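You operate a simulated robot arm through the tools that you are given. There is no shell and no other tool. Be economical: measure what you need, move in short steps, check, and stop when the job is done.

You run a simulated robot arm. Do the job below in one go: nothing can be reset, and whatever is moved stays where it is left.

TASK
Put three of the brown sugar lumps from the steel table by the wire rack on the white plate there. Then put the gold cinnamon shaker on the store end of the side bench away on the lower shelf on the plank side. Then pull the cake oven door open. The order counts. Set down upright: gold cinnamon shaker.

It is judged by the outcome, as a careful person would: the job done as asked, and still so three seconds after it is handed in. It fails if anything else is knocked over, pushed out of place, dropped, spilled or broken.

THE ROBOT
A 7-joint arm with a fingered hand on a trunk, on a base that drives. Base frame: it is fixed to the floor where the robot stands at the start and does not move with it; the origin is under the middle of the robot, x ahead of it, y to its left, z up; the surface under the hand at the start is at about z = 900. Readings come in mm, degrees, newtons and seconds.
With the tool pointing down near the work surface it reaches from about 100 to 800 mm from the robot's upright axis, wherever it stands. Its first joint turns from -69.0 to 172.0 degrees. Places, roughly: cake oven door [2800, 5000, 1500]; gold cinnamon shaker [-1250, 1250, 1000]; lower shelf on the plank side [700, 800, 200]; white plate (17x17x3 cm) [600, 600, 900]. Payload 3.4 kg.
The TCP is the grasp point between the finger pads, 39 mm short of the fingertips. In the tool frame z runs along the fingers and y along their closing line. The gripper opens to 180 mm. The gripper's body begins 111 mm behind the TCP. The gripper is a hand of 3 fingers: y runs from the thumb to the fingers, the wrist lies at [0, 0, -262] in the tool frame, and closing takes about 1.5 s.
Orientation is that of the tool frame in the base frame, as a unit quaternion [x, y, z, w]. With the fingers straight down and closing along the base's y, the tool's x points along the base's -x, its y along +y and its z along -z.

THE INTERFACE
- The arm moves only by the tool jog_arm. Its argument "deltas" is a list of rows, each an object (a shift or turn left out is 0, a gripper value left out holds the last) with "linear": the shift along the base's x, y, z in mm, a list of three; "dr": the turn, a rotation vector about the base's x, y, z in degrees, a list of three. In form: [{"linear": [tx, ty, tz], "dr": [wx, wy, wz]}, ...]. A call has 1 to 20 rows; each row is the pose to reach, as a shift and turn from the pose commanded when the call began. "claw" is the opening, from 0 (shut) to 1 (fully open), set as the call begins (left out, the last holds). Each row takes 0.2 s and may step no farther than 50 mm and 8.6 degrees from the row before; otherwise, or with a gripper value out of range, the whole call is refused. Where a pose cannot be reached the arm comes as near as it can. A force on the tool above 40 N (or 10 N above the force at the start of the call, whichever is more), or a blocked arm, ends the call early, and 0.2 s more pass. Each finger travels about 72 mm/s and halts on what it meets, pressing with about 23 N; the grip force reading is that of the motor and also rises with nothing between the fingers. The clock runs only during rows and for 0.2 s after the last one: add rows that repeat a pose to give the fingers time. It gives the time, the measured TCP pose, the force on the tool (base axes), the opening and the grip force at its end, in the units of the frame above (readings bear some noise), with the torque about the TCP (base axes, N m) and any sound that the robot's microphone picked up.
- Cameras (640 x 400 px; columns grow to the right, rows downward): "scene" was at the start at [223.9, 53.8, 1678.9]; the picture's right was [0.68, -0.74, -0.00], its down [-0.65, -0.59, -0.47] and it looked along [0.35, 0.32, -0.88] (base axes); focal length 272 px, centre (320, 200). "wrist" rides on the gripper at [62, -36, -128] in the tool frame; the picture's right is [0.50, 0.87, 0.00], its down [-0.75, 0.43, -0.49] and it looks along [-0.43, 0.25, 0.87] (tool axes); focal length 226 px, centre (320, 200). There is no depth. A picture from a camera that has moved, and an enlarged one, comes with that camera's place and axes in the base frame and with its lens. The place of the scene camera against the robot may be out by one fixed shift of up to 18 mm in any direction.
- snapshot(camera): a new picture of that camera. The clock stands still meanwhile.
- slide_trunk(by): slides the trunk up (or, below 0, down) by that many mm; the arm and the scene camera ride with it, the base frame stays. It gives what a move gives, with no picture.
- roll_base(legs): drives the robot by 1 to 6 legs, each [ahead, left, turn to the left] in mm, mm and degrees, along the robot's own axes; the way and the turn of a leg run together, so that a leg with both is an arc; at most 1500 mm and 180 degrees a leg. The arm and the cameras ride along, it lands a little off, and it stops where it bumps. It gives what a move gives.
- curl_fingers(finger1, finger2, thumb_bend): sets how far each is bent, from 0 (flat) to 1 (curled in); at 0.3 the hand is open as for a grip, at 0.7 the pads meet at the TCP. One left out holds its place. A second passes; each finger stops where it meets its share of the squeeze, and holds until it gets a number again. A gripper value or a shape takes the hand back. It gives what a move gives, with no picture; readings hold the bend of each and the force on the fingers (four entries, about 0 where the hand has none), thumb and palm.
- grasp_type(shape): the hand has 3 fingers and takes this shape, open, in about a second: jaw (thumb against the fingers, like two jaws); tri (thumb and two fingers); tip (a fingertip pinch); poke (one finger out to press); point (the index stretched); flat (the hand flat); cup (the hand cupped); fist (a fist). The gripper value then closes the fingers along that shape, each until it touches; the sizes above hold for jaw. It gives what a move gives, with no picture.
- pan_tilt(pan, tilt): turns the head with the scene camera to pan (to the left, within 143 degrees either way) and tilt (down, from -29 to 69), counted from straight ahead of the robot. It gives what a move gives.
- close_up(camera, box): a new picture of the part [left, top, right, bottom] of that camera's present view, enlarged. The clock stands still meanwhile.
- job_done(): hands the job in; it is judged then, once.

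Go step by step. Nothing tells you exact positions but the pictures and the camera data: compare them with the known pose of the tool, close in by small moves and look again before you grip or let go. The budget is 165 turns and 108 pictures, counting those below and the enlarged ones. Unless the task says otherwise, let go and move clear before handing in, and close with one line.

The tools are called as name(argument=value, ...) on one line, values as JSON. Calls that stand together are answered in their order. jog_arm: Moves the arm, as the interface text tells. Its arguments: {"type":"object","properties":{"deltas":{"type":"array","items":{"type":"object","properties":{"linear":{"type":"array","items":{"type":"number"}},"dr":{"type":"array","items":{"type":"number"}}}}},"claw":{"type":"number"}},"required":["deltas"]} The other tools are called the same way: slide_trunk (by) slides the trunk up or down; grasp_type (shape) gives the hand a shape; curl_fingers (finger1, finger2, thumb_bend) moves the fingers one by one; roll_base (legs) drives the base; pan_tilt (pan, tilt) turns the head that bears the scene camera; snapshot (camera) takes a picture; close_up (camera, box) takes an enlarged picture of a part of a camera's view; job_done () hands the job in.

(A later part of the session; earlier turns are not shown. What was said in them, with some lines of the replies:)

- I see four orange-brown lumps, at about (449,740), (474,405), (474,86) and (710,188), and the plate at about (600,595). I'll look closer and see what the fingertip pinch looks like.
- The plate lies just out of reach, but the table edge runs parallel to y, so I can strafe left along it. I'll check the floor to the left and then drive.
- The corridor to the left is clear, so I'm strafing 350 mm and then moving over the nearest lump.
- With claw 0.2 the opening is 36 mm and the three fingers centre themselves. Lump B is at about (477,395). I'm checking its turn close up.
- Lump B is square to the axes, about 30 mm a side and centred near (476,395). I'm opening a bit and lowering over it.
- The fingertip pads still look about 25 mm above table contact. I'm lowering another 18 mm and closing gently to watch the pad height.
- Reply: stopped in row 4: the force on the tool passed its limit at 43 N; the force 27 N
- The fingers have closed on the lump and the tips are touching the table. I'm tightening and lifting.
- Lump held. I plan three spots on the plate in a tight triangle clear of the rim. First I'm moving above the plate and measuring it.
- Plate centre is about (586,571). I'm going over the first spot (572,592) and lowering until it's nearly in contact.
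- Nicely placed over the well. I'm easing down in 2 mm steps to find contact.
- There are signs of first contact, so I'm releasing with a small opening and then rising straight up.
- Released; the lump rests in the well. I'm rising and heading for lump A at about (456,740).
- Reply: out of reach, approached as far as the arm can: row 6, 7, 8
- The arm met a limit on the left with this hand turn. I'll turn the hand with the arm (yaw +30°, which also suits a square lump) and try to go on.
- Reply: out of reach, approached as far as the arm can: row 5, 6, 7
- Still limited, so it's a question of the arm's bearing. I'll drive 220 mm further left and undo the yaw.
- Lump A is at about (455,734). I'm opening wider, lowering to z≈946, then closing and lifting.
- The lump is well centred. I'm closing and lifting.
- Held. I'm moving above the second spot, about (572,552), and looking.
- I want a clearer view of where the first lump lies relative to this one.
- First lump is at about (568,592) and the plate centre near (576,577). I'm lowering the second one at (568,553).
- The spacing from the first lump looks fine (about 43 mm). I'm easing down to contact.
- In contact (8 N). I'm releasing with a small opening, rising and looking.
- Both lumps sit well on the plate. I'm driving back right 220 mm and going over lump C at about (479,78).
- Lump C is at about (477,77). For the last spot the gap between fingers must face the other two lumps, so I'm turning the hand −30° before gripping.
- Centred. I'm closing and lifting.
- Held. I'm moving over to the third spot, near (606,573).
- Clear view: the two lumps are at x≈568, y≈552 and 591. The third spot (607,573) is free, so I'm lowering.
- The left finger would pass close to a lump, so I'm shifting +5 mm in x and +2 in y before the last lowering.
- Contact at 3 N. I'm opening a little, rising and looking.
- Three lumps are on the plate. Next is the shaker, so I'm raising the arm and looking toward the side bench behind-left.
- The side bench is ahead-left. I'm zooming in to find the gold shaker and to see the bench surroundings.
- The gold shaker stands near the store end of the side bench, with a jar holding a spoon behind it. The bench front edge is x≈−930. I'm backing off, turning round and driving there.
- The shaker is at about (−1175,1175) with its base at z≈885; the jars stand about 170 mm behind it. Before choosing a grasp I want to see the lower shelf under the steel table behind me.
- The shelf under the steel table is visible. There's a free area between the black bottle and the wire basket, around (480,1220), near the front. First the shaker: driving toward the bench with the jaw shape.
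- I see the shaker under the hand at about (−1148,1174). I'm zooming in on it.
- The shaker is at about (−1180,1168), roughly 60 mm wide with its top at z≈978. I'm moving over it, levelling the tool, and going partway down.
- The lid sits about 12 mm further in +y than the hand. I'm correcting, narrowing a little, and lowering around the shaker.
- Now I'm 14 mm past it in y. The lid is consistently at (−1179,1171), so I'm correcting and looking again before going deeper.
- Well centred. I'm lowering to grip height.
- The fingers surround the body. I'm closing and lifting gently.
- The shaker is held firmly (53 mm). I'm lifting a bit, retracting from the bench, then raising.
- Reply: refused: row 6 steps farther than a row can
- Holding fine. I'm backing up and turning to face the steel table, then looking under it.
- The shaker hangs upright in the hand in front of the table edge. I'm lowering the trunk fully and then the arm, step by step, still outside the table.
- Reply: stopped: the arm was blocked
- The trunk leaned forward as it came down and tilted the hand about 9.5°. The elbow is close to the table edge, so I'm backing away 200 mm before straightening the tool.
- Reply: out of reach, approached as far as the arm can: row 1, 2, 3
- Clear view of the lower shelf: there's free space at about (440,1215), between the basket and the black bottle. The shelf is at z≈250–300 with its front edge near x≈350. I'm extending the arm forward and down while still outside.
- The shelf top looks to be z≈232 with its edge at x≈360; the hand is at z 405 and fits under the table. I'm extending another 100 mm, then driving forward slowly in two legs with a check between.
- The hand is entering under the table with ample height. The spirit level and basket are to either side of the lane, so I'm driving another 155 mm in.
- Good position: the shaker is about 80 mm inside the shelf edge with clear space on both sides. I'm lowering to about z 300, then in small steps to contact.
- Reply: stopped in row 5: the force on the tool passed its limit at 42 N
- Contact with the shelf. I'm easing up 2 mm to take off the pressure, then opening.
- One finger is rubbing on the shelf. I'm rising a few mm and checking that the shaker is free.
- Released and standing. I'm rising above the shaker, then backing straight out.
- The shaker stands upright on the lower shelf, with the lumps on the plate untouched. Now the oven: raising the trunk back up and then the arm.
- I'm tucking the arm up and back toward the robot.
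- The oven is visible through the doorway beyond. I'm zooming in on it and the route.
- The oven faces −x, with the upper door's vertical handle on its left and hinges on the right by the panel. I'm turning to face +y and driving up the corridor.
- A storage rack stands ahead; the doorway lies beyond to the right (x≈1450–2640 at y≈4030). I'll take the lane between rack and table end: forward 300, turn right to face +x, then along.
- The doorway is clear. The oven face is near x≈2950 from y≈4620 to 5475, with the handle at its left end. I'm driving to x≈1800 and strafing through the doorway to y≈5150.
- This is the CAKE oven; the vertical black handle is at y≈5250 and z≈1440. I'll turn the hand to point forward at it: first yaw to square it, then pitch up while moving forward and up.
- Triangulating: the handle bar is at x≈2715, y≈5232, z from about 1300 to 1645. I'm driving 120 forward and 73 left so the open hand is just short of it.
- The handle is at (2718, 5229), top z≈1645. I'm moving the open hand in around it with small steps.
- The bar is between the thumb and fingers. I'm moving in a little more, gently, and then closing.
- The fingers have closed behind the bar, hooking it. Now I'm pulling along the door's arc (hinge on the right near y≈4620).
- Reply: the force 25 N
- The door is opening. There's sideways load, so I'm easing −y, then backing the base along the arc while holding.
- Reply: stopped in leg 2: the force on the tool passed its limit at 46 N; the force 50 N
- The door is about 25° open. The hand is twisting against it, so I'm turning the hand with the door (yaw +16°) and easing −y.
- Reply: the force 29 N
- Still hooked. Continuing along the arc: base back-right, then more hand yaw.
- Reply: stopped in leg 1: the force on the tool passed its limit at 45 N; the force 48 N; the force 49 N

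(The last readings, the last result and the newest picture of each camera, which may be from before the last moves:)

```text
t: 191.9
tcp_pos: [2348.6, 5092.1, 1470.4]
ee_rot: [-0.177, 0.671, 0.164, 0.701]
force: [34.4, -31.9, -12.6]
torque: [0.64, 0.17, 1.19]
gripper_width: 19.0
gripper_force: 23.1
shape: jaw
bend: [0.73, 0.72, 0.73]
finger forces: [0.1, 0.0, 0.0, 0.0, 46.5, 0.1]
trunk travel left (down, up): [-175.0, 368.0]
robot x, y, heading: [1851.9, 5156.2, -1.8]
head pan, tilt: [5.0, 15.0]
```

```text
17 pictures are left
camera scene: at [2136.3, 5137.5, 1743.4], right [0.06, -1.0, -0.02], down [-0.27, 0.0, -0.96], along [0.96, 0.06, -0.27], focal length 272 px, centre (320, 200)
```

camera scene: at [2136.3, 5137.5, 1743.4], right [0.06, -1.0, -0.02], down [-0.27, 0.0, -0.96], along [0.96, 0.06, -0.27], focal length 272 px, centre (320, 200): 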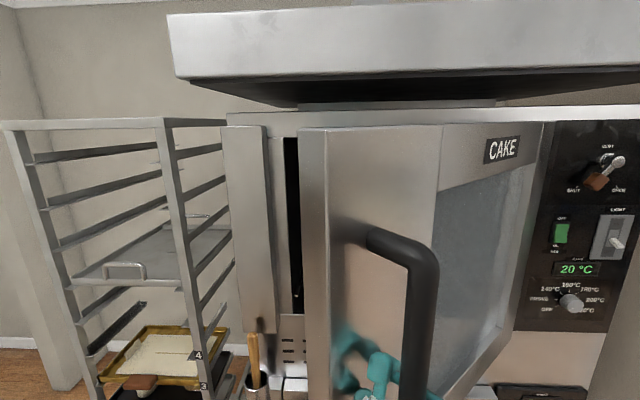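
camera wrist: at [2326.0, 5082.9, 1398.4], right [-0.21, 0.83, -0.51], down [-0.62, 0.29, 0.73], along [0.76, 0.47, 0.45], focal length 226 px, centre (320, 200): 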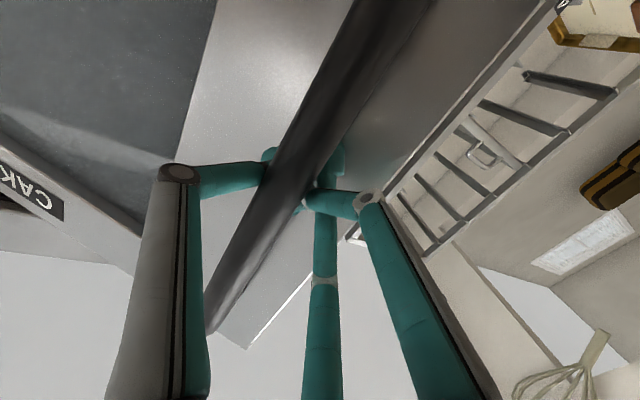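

The door is about 40° open. The load shows the arc is tighter (hinge near (2765,4655)), so I'm moving more in −y with further yaw.

jog_arm(deltas=[{"linear": [0, -10, 0]}, {"linear": [0, -20, 0], "dr": [0, 0, 2]}, {"linear": [-6, -32, 0], "dr": [0, 0, 5]}, {"linear": [-14, -45, 0], "dr": [0, 0, 8]}, {"linear": [-22, -58, 0], "dr": [0, 0, 11]}, {"linear": [-32, -72, 0], "dr": [0, 0, 14]}, {"linear": [-42, -86, 0], "dr": [0, 0, 17]}, {"linear": [-42, -86, 0], "dr": [0, 0, 17]}])

snapshot(camera="scene")

```text
t: 193.8
tcp_pos: [2296.8, 5013.0, 1475.6]
ee_rot: [-0.28, 0.631, 0.269, 0.672]
force: [9.1, -7.1, -3.3]
torque: [0.11, 0.05, 0.18]
gripper_width: 6.5
gripper_force: 23.5
shape: jaw
bend: [0.73, 0.72, 0.81]
finger forces: [0.0, 0.0, 0.1, 0.1, 10.8, 0.0]
trunk travel left (down, up): [-175.0, 368.0]
robot x, y, heading: [1847.8, 5161.3, -1.7]
head pan, tilt: [5.0, 15.0]
```

```text
16 pictures are left
camera scene: at [2122.4, 5154.7, 1746.1], right [0.06, -1.0, -0.01], down [-0.26, -0.01, -0.96], along [0.96, 0.06, -0.26], focal length 272 px, centre (320, 200)
```

scene: 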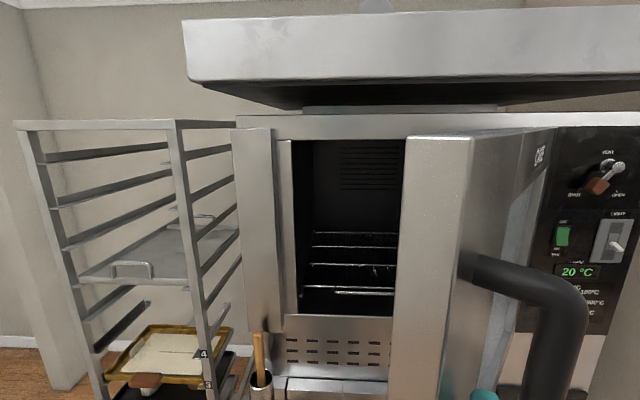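

The door is well open, about 50–55°. I'm swinging it a bit further.

jog_arm(deltas=[{"linear": [-8, -15, 0], "dr": [0, 0, 3]}, {"linear": [-17, -32, 0], "dr": [0, 0, 6]}, {"linear": [-27, -52, 0], "dr": [0, 0, 9]}, {"linear": [-37, -74, 0], "dr": [0, 0, 12]}, {"linear": [-47, -97, 0], "dr": [0, 0, 14]}, {"linear": [-57, -122, 0], "dr": [0, 0, 16]}, {"linear": [-65, -146, 0], "dr": [0, 0, 18]}, {"linear": [-65, -146, 0], "dr": [0, 0, 18]}])

snapshot(camera="scene")

snapshot(camera="wrist")

```text
t: 195.6
tcp_pos: [2227.2, 4868.9, 1475.7]
ee_rot: [-0.376, 0.579, 0.37, 0.623]
force: [-12.4, 3.6, 0.9]
torque: [0.02, 0.12, -0.2]
gripper_width: 3.0
gripper_force: 23.5
shape: jaw
bend: [0.73, 0.72, 0.83]
finger forces: [21.5, 0.0, 0.0, 0.0, 0.5, 0.0]
trunk travel left (down, up): [-175.0, 368.0]
robot x, y, heading: [1848.6, 5156.5, -1.6]
head pan, tilt: [5.0, 15.0]
```

```text
15 pictures are left
camera scene: at [2111.7, 5160.5, 1747.9], right [0.06, -1.0, 0.0], down [-0.26, -0.01, -0.97], along [0.96, 0.06, -0.26], focal length 272 px, centre (320, 200)
```

scene: 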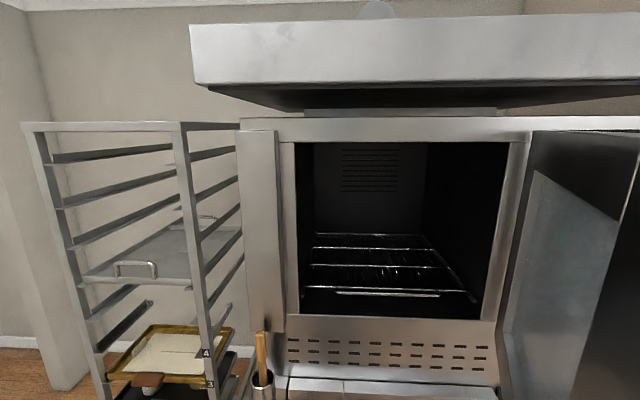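

```text
14 pictures are left
camera wrist: at [2207.0, 4739.7, 1408.9], right [-0.75, 0.4, -0.53], down [-0.65, -0.27, 0.71], along [0.14, 0.88, 0.46], focal length 226 px, centre (320, 200)
```

wrist: 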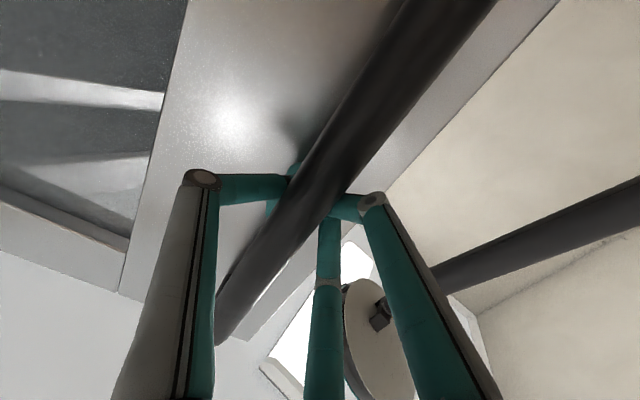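

The door stands fully open, about 85°. I'm opening the hand and backing it straight off the handle.

jog_arm(deltas=[{"linear": [0, 0, 0]}, {"linear": [0, 0, 0]}, {"linear": [0, 0, 0]}, {"linear": [0, 0, 0]}, {"linear": [0, 0, 0]}, {"linear": [0, 0, 0]}], claw=0.65)

jog_arm(deltas=[{"linear": [-9, -18, 0]}, {"linear": [-18, -36, 0]}, {"linear": [-29, -58, 0]}, {"linear": [-42, -85, 0]}, {"linear": [-55, -110, 0]}, {"linear": [-55, -110, 0]}])

snapshot(camera="wrist")

```text
t: 196.9
tcp_pos: [2231.8, 4868.3, 1474.6]
ee_rot: [-0.375, 0.58, 0.37, 0.621]
force: [-0.5, -0.1, 0.6]
torque: [0.02, -0.01, 0.04]
gripper_width: 116.6
gripper_force: 0.1
shape: jaw
bend: [0.66, 0.66, 0.66]
finger forces: [0.1, 0.0, 0.1, 0.0, 0.1, 0.0]
trunk travel left (down, up): [-175.0, 368.0]
robot x, y, heading: [1848.6, 5152.6, -1.6]
head pan, tilt: [5.0, 15.0]
```

```text
t: 198.3
tcp_pos: [2175.5, 4757.9, 1475.0]
ee_rot: [-0.375, 0.58, 0.37, 0.622]
force: [-0.6, -0.3, 0.6]
torque: [-0.05, 0.02, 0.0]
gripper_width: 116.3
gripper_force: 0.1
shape: jaw
bend: [0.66, 0.66, 0.66]
finger forces: [0.0, 0.1, 0.0, 0.0, 0.0, 0.0]
trunk travel left (down, up): [-175.0, 368.0]
robot x, y, heading: [1847.8, 5157.5, -1.8]
head pan, tilt: [5.0, 15.0]
```

```text
13 pictures are left
camera wrist: at [2153.8, 4627.7, 1407.3], right [-0.75, 0.4, -0.53], down [-0.65, -0.27, 0.71], along [0.14, 0.88, 0.46], focal length 226 px, centre (320, 200)
```

wrist: 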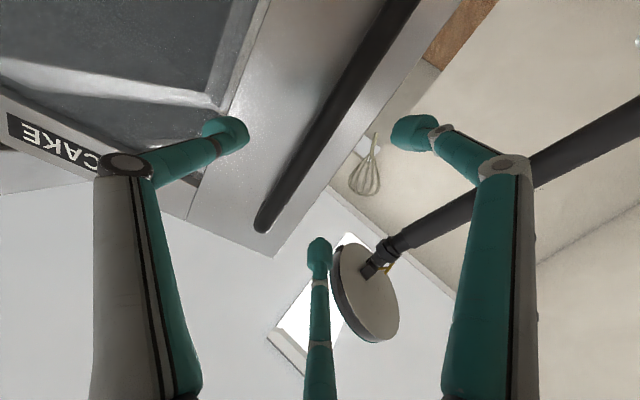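

The hand is free of the handle. I'm backing the robot 150 mm clear and verifying that the door stays open.

roll_base(legs=[[-150, 0, 0]])

pan_tilt(pan=-10, tilt=15)

snapshot(camera="scene")

```text
t: 199.7
tcp_pos: [2019.7, 4761.2, 1473.3]
ee_rot: [-0.375, 0.579, 0.37, 0.622]
force: [0.0, 0.5, 0.0]
torque: [0.0, 0.01, -0.03]
gripper_width: 116.7
gripper_force: 0.0
shape: jaw
bend: [0.66, 0.66, 0.66]
finger forces: [0.1, 0.0, 0.1, 0.0, 0.0, 0.0]
trunk travel left (down, up): [-175.0, 368.0]
robot x, y, heading: [1695.4, 5161.7, -1.9]
head pan, tilt: [5.0, 15.0]
```

```text
t: 200.5
tcp_pos: [2018.0, 4767.5, 1476.6]
ee_rot: [-0.377, 0.58, 0.369, 0.621]
force: [-0.4, 0.3, -0.5]
torque: [0.0, 0.01, -0.04]
gripper_width: 116.6
gripper_force: 0.1
shape: jaw
bend: [0.66, 0.66, 0.66]
finger forces: [0.0, 0.0, 0.0, 0.0, 0.0, 0.0]
trunk travel left (down, up): [-175.0, 368.0]
robot x, y, heading: [1697.9, 5160.8, -1.4]
head pan, tilt: [-10.0, 15.0]
```

```text
12 pictures are left
camera scene: at [1962.2, 5138.2, 1746.8], right [-0.2, -0.98, -0.01], down [-0.26, 0.06, -0.96], along [0.95, -0.19, -0.26], focal length 272 px, centre (320, 200)
```

scene: 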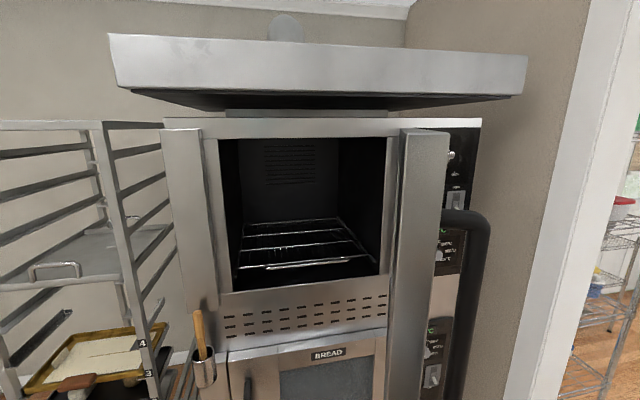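

The cake oven's upper door stands wide open, the hand is clear of it and nothing else was disturbed. All three parts are done in the order asked, so I'm handing in.

job_done()

```text
The job is handed in.
```

The job is handed in: three brown sugar lumps are on the white plate, the gold cinnamon shaker stands upright on the lower shelf, and the cake oven door is wide open.
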